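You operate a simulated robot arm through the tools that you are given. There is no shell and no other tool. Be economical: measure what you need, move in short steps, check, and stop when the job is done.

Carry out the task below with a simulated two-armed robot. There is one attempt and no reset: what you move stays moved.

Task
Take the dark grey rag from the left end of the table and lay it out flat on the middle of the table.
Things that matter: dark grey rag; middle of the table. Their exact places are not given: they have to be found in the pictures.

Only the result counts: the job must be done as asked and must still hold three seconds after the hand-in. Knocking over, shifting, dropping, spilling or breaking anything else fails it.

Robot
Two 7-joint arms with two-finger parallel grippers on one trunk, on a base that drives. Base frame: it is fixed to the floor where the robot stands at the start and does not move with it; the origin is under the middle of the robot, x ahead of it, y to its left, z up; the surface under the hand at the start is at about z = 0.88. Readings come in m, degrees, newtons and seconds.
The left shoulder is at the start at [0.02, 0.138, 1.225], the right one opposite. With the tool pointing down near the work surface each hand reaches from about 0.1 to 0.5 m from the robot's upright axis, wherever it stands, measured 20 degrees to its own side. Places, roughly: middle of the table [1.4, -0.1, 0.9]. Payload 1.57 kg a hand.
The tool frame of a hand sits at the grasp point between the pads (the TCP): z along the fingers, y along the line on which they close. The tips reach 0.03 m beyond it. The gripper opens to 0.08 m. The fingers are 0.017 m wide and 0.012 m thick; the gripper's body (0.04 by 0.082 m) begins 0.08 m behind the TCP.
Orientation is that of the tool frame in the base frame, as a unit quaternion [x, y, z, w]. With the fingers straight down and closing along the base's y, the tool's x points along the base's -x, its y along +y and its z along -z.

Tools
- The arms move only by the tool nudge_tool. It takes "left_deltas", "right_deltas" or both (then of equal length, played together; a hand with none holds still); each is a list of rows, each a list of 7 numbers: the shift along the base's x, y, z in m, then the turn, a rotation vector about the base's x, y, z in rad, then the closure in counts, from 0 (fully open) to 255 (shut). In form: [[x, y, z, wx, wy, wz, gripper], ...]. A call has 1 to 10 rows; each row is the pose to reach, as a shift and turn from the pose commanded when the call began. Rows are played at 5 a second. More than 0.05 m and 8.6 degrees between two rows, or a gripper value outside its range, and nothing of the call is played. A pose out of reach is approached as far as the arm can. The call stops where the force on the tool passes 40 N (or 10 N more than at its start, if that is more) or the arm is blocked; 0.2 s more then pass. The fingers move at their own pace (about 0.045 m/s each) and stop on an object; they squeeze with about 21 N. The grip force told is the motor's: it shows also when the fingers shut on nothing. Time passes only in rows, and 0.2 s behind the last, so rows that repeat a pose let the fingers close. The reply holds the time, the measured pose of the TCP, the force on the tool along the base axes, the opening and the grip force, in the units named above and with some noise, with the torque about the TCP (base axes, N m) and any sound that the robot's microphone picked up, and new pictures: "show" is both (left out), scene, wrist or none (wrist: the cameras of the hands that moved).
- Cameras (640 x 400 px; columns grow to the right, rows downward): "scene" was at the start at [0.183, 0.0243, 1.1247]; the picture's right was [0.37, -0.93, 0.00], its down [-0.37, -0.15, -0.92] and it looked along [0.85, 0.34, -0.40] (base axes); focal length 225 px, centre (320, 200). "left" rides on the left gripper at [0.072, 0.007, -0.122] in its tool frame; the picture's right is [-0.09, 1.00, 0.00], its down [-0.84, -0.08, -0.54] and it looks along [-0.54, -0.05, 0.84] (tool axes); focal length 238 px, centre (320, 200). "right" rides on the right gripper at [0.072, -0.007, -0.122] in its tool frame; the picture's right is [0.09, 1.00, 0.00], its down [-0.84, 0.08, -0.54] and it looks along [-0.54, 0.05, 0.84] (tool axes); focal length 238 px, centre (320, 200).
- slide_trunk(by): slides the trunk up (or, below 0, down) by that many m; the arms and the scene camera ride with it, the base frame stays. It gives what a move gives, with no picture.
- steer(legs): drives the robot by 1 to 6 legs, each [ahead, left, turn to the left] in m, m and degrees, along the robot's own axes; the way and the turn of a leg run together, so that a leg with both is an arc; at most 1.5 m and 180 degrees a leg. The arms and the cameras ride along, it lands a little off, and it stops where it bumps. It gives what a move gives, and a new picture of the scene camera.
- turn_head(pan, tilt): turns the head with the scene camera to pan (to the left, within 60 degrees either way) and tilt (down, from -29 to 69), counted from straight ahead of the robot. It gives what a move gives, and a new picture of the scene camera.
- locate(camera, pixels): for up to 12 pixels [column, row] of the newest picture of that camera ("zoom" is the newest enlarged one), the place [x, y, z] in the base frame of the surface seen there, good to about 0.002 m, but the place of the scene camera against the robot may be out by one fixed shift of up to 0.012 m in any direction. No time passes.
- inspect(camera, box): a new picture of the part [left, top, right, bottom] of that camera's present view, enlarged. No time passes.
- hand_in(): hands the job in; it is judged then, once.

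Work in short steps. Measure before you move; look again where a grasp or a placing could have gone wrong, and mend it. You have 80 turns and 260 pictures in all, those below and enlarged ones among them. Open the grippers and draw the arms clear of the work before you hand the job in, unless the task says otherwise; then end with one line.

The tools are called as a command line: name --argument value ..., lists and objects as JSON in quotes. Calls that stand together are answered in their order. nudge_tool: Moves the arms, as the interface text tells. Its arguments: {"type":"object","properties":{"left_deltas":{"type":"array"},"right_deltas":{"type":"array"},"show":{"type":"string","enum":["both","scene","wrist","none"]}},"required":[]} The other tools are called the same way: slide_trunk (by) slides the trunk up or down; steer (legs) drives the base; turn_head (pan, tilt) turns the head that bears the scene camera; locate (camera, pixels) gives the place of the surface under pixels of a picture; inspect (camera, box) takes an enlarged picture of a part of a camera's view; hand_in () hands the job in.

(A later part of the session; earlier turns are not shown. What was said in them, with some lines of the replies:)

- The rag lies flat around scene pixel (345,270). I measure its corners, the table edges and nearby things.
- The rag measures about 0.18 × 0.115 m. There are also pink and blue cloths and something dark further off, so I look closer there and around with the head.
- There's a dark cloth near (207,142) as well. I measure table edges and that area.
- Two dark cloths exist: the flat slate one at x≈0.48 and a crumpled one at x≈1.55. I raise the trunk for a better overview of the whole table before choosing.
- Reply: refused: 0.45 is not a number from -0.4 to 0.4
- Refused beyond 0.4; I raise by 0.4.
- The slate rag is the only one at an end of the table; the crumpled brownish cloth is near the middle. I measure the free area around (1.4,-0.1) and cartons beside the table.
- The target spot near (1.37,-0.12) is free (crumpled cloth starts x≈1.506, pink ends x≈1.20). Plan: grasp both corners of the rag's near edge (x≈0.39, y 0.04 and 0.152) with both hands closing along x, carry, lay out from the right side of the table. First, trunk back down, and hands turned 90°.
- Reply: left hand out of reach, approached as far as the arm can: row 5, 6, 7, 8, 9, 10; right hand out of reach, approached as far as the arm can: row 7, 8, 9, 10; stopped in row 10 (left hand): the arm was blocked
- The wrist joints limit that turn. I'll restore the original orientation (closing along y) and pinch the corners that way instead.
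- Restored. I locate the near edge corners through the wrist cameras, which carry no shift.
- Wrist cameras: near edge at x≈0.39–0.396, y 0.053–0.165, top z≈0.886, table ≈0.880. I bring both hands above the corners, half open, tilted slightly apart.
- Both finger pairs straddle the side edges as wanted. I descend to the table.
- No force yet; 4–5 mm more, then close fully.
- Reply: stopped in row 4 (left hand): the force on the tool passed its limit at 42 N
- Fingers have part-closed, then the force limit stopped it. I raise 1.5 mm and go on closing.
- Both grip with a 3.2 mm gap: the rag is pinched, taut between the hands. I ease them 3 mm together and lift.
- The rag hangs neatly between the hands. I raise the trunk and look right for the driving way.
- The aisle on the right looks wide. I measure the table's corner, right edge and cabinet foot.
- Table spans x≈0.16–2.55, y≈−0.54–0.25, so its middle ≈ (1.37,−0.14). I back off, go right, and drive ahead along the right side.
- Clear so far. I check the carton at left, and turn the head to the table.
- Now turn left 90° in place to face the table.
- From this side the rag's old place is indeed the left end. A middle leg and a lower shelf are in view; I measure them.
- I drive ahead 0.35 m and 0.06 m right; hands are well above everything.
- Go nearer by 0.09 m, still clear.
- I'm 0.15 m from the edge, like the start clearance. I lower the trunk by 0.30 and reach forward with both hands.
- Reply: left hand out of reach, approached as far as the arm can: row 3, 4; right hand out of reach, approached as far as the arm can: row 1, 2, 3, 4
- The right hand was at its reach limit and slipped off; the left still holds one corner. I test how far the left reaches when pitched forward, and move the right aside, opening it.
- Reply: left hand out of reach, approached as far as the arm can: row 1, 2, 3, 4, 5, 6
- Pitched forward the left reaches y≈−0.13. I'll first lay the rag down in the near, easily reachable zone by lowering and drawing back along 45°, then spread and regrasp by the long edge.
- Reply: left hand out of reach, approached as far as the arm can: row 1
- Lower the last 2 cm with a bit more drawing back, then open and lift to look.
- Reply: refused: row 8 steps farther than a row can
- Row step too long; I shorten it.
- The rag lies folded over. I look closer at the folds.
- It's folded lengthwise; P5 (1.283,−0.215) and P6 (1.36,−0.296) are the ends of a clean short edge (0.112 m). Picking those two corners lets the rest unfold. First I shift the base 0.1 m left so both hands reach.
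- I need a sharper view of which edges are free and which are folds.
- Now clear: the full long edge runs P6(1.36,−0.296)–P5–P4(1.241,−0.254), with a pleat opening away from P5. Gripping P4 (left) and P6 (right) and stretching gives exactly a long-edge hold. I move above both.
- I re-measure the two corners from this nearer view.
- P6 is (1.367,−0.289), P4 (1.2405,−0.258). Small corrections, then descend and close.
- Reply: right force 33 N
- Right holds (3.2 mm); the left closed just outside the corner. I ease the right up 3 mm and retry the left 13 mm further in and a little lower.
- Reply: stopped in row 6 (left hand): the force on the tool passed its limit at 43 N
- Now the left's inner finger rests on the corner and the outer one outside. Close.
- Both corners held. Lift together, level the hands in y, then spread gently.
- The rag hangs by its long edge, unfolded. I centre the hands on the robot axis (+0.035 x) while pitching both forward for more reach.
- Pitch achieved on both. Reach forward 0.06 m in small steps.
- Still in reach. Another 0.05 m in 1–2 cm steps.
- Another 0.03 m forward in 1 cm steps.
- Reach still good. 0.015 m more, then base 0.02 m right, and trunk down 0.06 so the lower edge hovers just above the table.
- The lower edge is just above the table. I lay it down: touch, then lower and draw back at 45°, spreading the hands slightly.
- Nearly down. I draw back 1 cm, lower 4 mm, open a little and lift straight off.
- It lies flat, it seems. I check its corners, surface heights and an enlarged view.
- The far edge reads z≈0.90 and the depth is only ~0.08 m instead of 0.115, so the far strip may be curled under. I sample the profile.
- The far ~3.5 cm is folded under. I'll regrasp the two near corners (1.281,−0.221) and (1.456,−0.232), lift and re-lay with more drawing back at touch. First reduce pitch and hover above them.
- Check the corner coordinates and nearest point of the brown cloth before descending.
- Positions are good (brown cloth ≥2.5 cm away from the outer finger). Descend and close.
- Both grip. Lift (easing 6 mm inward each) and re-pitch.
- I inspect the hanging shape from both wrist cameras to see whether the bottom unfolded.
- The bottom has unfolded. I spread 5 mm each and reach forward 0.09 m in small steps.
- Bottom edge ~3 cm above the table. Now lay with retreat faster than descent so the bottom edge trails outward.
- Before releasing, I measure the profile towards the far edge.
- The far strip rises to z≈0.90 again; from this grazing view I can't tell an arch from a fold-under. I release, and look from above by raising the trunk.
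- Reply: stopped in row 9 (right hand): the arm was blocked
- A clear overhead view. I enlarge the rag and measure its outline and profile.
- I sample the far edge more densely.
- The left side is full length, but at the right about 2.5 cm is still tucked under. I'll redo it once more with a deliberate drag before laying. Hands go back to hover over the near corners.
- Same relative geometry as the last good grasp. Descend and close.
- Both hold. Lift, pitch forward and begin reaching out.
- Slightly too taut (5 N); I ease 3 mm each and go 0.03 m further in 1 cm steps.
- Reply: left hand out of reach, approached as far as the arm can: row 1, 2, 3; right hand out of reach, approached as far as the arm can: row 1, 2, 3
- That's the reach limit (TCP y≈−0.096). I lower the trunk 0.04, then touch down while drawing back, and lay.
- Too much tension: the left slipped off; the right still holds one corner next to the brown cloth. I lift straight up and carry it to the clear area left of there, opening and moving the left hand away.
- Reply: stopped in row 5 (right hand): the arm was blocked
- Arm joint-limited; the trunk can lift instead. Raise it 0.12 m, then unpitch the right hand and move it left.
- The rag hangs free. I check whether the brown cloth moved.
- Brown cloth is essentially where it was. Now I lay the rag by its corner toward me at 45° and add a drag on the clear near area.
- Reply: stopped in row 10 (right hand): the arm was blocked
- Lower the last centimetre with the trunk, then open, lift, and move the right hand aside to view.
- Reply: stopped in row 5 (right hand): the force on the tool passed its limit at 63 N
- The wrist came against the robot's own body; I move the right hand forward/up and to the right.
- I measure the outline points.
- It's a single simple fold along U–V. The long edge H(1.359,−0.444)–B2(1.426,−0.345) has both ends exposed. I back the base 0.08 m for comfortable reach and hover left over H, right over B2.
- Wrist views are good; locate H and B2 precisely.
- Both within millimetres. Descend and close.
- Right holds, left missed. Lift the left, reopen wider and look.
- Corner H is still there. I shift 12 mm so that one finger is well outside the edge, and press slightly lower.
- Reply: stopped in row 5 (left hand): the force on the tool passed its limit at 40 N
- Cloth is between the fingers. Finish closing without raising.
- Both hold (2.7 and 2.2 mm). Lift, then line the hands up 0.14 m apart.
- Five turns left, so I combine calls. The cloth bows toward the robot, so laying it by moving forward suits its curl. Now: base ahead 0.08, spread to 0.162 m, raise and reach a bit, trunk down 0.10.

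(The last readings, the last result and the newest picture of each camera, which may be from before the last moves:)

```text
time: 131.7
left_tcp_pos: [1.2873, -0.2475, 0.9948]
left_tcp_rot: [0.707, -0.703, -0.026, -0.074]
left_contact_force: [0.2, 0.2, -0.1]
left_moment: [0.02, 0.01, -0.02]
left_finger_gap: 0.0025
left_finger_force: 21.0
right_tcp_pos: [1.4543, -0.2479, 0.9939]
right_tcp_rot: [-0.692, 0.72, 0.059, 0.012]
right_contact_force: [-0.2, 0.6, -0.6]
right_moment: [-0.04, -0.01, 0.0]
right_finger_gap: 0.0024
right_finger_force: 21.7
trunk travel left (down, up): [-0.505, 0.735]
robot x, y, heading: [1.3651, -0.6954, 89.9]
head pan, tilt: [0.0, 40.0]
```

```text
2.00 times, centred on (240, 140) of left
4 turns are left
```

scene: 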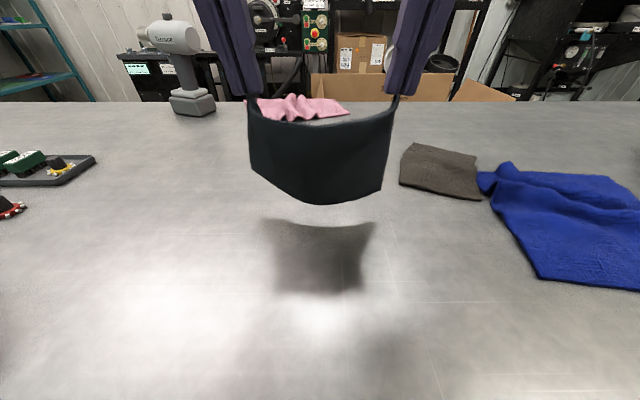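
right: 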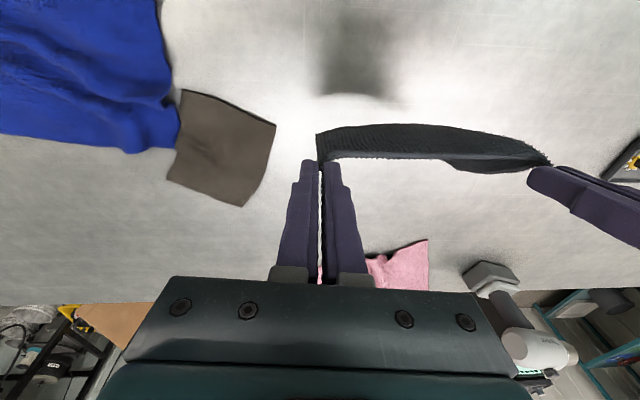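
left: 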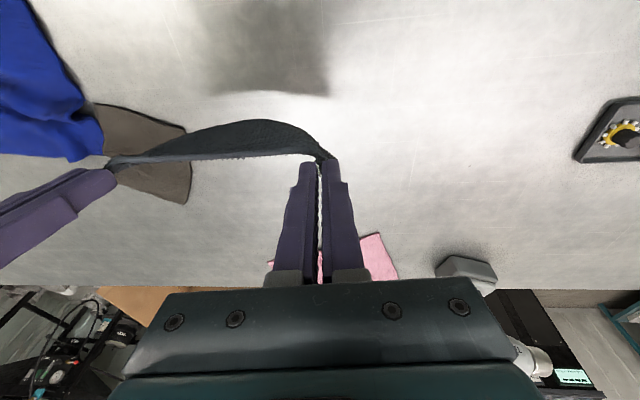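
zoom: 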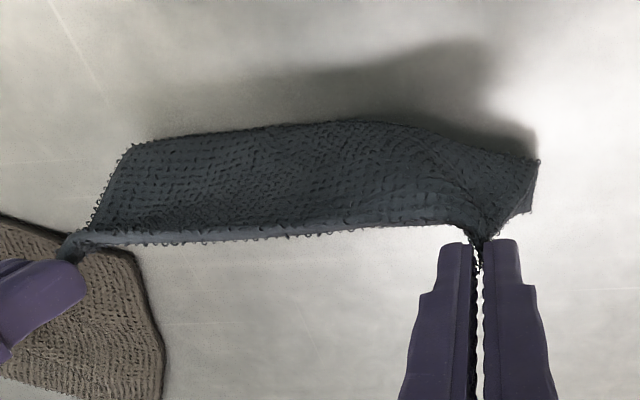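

The bottom edge now trails toward the robot, near the table at y≈−0.27. I lay it by moving forward while lowering and pitching.

nudge_tool --left_deltas '[[0.001, 0.012, -0.006, 0.04, 0, 0, 255], [0.001, 0.024, -0.014, 0.08, 0, 0, 255], [0.002, 0.036, -0.023, 0.12, 0, 0, 255], [0.002, 0.047, -0.032, 0.16, 0, 0, 255], [0.002, 0.058, -0.042, 0.2, 0, 0, 255], [0.002, 0.069, -0.052, 0.24, 0, 0, 255], [0.002, 0.08, -0.062, 0.28, 0, 0, 255], [0.002, 0.09, -0.071, 0.32, 0, 0, 255], [0.002, 0.1, -0.08, 0.36, 0, 0, 255], [0.002, 0.108, -0.088, 0.4, 0, 0, 255]]' --right_deltas '[[-0.001, 0.012, -0.006, 0.04, 0, 0, 255], [-0.001, 0.024, -0.014, 0.08, 0, 0, 255], [-0.002, 0.036, -0.023, 0.12, 0, 0, 255], [-0.002, 0.047, -0.032, 0.16, 0, 0, 255], [-0.002, 0.058, -0.042, 0.2, 0, 0, 255], [-0.002, 0.069, -0.052, 0.24, 0, 0, 255], [-0.002, 0.08, -0.062, 0.28, 0, 0, 255], [-0.002, 0.09, -0.071, 0.32, 0, 0, 255], [-0.002, 0.1, -0.08, 0.36, 0, 0, 255], [-0.002, 0.108, -0.088, 0.4, 0, 0, 255]]'

inspect --camera "left" --box '[80, 40, 400, 240]'

inspect --camera "scene" --box '[220, 60, 420, 185]'

```text
time: 133.8
left_tcp_pos: [1.294, -0.1353, 0.9286]
left_tcp_rot: [-0.669, 0.683, 0.182, 0.229]
left_contact_force: [0.4, 0.7, -1.1]
left_moment: [0.01, -0.01, 0.01]
left_finger_gap: 0.0021
left_finger_force: 20.9
right_tcp_pos: [1.4494, -0.1352, 0.9283]
right_tcp_rot: [-0.676, 0.684, 0.218, 0.167]
right_contact_force: [-0.4, -0.8, 0.3]
right_moment: [0.01, 0.0, -0.01]
right_finger_gap: 0.0022
right_finger_force: 20.3
trunk travel left (down, up): [-0.505, 0.735]
robot x, y, heading: [1.3688, -0.6913, 89.7]
head pan, tilt: [0.0, 40.0]
```

scene: 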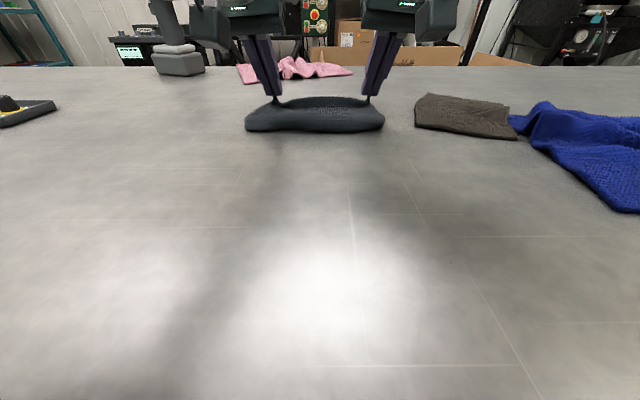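
right: 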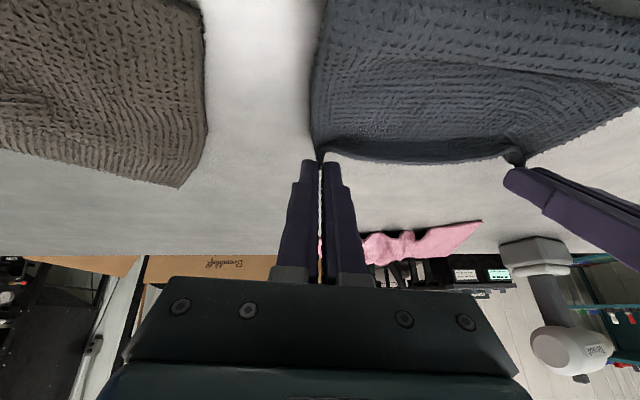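
left: 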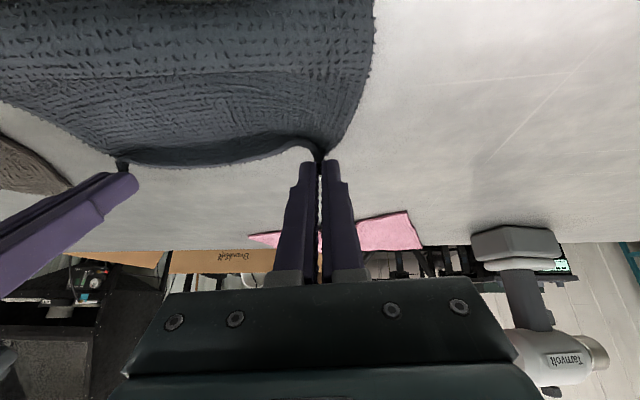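

```text
2.00 times, centred on (240, 140) of left
```

zoom: 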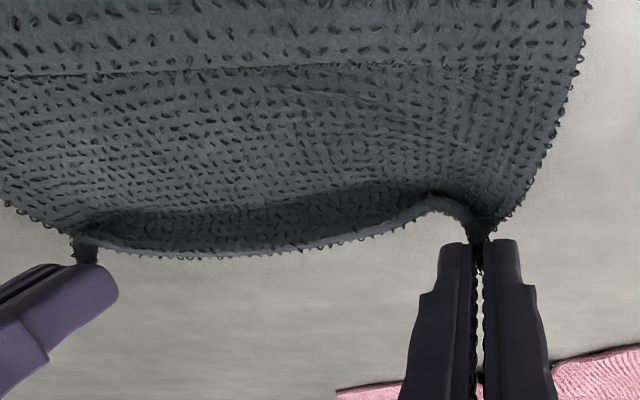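

```text
3.20 times, centred on (320, 122) of scene
3 turns are left
```

zoom: 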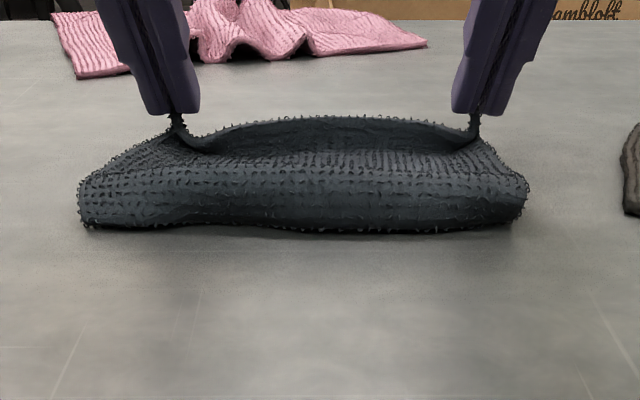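

The near end bulges a bit. I pull 3.5 cm further forward to draw it out, lower, release, lift off, withdraw and look from above.

nudge_tool --left_deltas '[[-0.001, 0.012, 0, 0, 0, 0, 255], [-0.002, 0.024, -0.002, 0, 0, 0, 255], [-0.004, 0.034, -0.007, 0, 0, 0, 255], [-0.004, 0.036, -0.014, 0, 0, 0, 255], [-0.004, 0.036, -0.016, 0, 0, 0, 220], [-0.004, 0.036, -0.016, 0, 0, 0, 180], [-0.004, 0.036, 0.005, 0, 0, 0, 180], [-0.004, 0.036, 0.045, 0, 0, 0, 180], [-0.004, 0.01, 0.08, 0, 0, 0, 180], [-0.004, -0.03, 0.1, 0, 0, 0, 180]]' --right_deltas '[[0.001, 0.012, 0, 0, 0, 0, 255], [0.002, 0.024, -0.002, 0, 0, 0, 255], [0.004, 0.034, -0.007, 0, 0, 0, 255], [0.004, 0.036, -0.014, 0, 0, 0, 255], [0.004, 0.036, -0.016, 0, 0, 0, 220], [0.004, 0.036, -0.016, 0, 0, 0, 180], [0.004, 0.036, 0.005, 0, 0, 0, 180], [0.004, 0.036, 0.045, 0, 0, 0, 180], [0.004, 0.01, 0.08, 0, 0, 0, 180], [0.004, -0.03, 0.1, 0, 0, 0, 180]]' --show "wrist"

nudge_tool --left_deltas '[[-0.01, -0.035, 0.02, -0.05, 0, 0, 160], [-0.03, -0.07, 0.03, -0.1, 0, 0, 160], [-0.05, -0.1, 0.03, -0.15, 0, 0, 160]]' --right_deltas '[[0.01, -0.035, 0.02, -0.05, 0, 0, 160], [0.02, -0.07, 0.03, -0.1, 0, 0, 160], [0.03, -0.1, 0.03, -0.15, 0, 0, 160]]' --show "both"

slide_trunk --by 0.35

turn_head --pan 0 --tilt 58

inspect --camera "scene" --box '[260, 100, 404, 190]'

locate --camera "scene" --pixels '[[322, 115], [322, 121], [322, 127], [322, 133], [322, 139], [322, 145], [322, 151], [322, 157], [322, 163], [322, 169], [322, 175], [322, 181]]'

```text
time: 136.2
left_tcp_pos: [1.2965, -0.1753, 0.9939]
left_tcp_rot: [-0.672, 0.694, 0.158, 0.204]
left_contact_force: [1.1, 0.4, 0.4]
left_moment: [-0.02, 0.02, 0.0]
left_finger_gap: 0.0236
left_finger_force: 0.0
left hand out of reach, approached as far as the arm can: row 3, 4, 5, 6, 7, 8
right_tcp_pos: [1.4483, -0.1183, 1.0155]
right_tcp_rot: [-0.676, 0.683, 0.218, 0.167]
right_contact_force: [-0.5, 0.1, -0.1]
right_moment: [-0.03, -0.01, 0.0]
right_finger_gap: 0.0236
right_finger_force: 0.1
right hand out of reach, approached as far as the arm can: row 3, 4, 5, 6, 7, 8, 9, 10
trunk travel left (down, up): [-0.505, 0.735]
robot x, y, heading: [1.3675, -0.6945, 89.5]
head pan, tilt: [0.0, 40.0]
stopped in row 10 (left hand): the arm was blocked; the commanded pose is now the measured one
```

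right: 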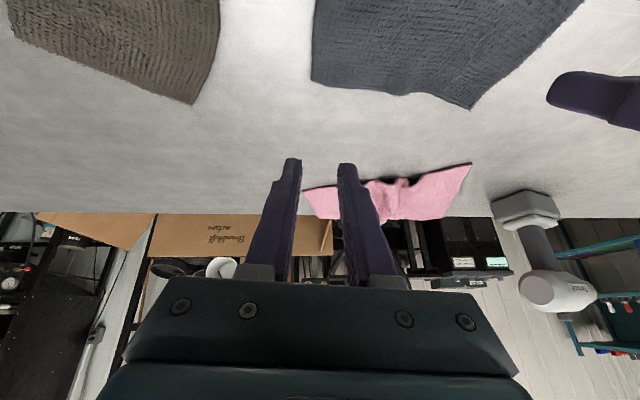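
left: 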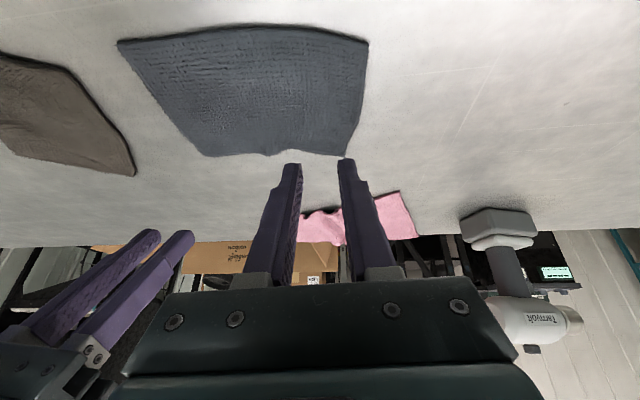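

```text
time: 137.1
left_tcp_pos: [1.2502, -0.2863, 0.988]
left_tcp_rot: [-0.686, 0.713, 0.081, 0.118]
left_contact_force: [-0.2, 0.2, 0.2]
left_moment: [0.0, 0.02, 0.01]
left_finger_gap: 0.0298
left_finger_force: 0.0
right_tcp_pos: [1.4802, -0.1769, 0.9911]
right_tcp_rot: [-0.701, 0.704, 0.099, 0.056]
right_contact_force: [0.0, 0.3, 0.7]
right_moment: [-0.02, 0.03, -0.02]
right_finger_gap: 0.0297
right_finger_force: 0.0
right hand out of reach, approached as far as the arm can: row 1, 2, 3
trunk travel left (down, up): [-0.505, 0.735]
robot x, y, heading: [1.3654, -0.6922, 89.8]
head pan, tilt: [0.0, 40.0]
stopped in row 3 (right hand): the arm was blocked; the commanded pose is now the measured one
```

scene: 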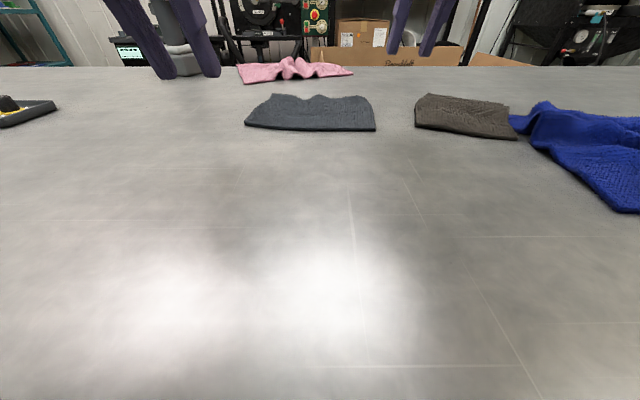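
right: 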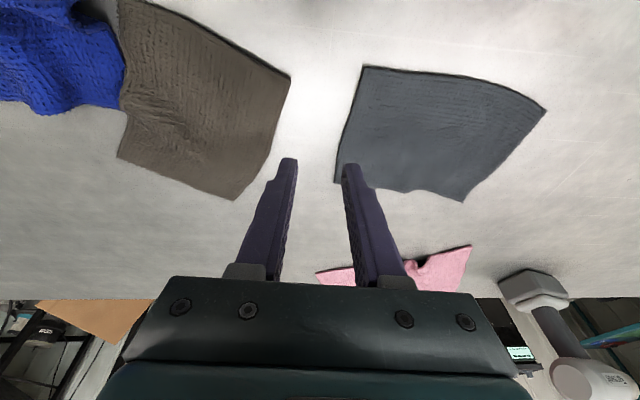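
left: 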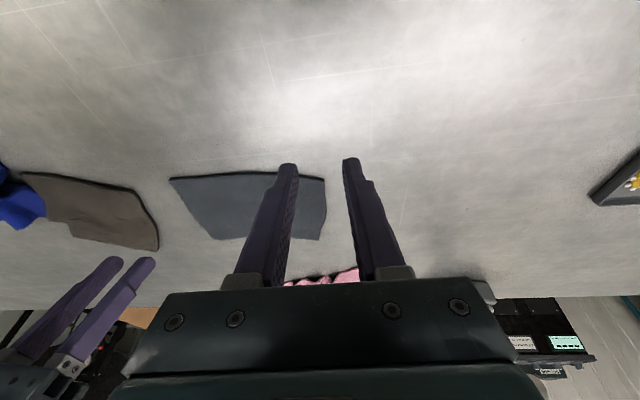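

```text
time: 140.5
left_tcp_pos: [1.2491, -0.2855, 1.3385]
left_tcp_rot: [-0.685, 0.714, 0.081, 0.119]
left_contact_force: [-0.6, 0.3, 0.1]
left_moment: [0.04, 0.03, -0.03]
left_finger_gap: 0.0297
left_finger_force: 0.2
right_tcp_pos: [1.4802, -0.1757, 1.3413]
right_tcp_rot: [-0.701, 0.704, 0.1, 0.056]
right_contact_force: [0.2, 0.9, -0.6]
right_moment: [-0.01, 0.04, 0.0]
right_finger_gap: 0.0298
right_finger_force: 0.1
trunk travel left (down, up): [-0.855, 0.385]
robot x, y, heading: [1.3639, -0.6931, 89.7]
head pan, tilt: [0.0, 40.0]
```

```text
time: 141.3
left_tcp_pos: [1.2498, -0.285, 1.3394]
left_tcp_rot: [-0.686, 0.713, 0.082, 0.117]
left_contact_force: [-0.4, 0.3, 0.3]
left_moment: [0.02, 0.01, 0.0]
left_finger_gap: 0.0298
left_finger_force: 0.0
right_tcp_pos: [1.4792, -0.1761, 1.3416]
right_tcp_rot: [-0.701, 0.704, 0.1, 0.056]
right_contact_force: [-0.2, 0.7, 0.9]
right_moment: [0.0, 0.0, 0.01]
right_finger_gap: 0.0299
right_finger_force: 0.0
trunk travel left (down, up): [-0.855, 0.385]
robot x, y, heading: [1.366, -0.6932, 89.9]
head pan, tilt: [0.0, 58.0]
```

scene: 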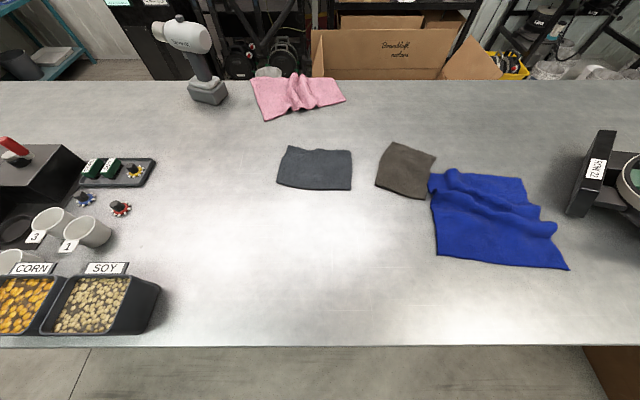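

```text
4.44 times, centred on (332, 145) of scene
```

zoom: 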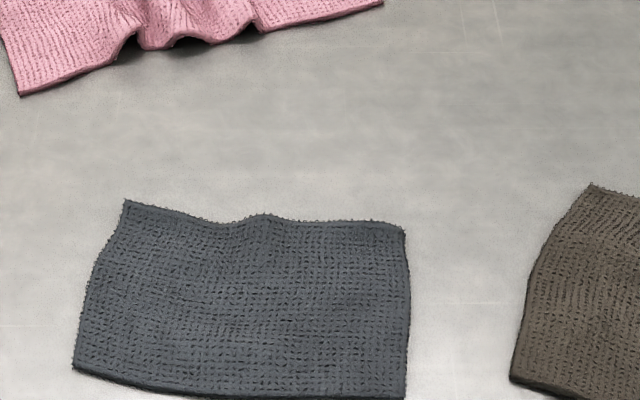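

```text
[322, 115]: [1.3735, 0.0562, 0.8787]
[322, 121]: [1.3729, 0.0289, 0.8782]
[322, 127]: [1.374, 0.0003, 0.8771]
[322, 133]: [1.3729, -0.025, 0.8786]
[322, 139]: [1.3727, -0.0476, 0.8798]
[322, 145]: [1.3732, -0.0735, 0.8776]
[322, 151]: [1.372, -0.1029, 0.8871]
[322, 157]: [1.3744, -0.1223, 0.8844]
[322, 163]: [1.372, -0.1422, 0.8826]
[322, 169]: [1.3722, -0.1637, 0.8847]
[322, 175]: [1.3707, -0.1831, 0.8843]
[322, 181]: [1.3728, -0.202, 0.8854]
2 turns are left
```

The rag is flat: z 0.883–0.887 over y −0.095 to about −0.215, centred near (1.36,−0.15). I open the grippers fully and back the robot away from the table.

nudge_tool --left_deltas '[[0, 0, 0, 0, 0, 0, 60], [0, 0, 0, 0, 0, 0, 0], [0, 0, 0, 0, 0, 0, 0]]' --right_deltas '[[0, 0, 0, 0, 0, 0, 60], [0, 0, 0, 0, 0, 0, 0], [0, 0, 0, 0, 0, 0, 0]]' --show "none"

steer --legs '[[-0.3, 0, 0]]'

```text
time: 142.2
left_tcp_pos: [1.2504, -0.2858, 1.3377]
left_tcp_rot: [-0.687, 0.713, 0.082, 0.118]
left_contact_force: [0.1, -0.2, 0.7]
left_moment: [0.04, -0.03, 0.0]
left_finger_gap: 0.0802
left_finger_force: 0.1
right_tcp_pos: [1.4808, -0.1772, 1.3417]
right_tcp_rot: [-0.701, 0.704, 0.1, 0.056]
right_contact_force: [-0.4, 0.2, 1.1]
right_moment: [0.0, -0.02, 0.02]
right_finger_gap: 0.08
right_finger_force: 0.1
trunk travel left (down, up): [-0.855, 0.385]
robot x, y, heading: [1.3676, -0.6917, 89.6]
head pan, tilt: [0.0, 58.0]
```

```text
time: 144.2
left_tcp_pos: [1.2493, -0.5851, 1.3378]
left_tcp_rot: [-0.686, 0.714, 0.082, 0.118]
left_contact_force: [0.5, -0.5, -0.6]
left_moment: [0.01, 0.02, -0.04]
left_finger_gap: 0.0797
left_finger_force: 0.1
right_tcp_pos: [1.4793, -0.4757, 1.3416]
right_tcp_rot: [-0.701, 0.704, 0.1, 0.057]
right_contact_force: [0.0, 1.1, 0.5]
right_moment: [-0.01, 0.02, -0.01]
right_finger_gap: 0.0804
right_finger_force: 0.0
trunk travel left (down, up): [-0.855, 0.385]
robot x, y, heading: [1.3657, -0.9915, 90.2]
head pan, tilt: [0.0, 58.0]
1 turns are left
```

scene: 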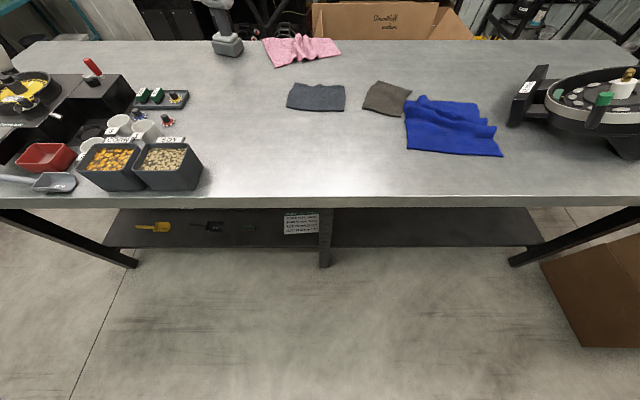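

The rag lies flat in the middle, everything else is in place, and the arms are clear with grippers open. I hand in.

hand_in

```text
The job is handed in.
```

The dark grey rag from the left end of the table is now laid out flat near the middle, centred at about (1.36, −0.15); nothing else appears to have moved, though the rag briefly lay against the brown cloth beside it.
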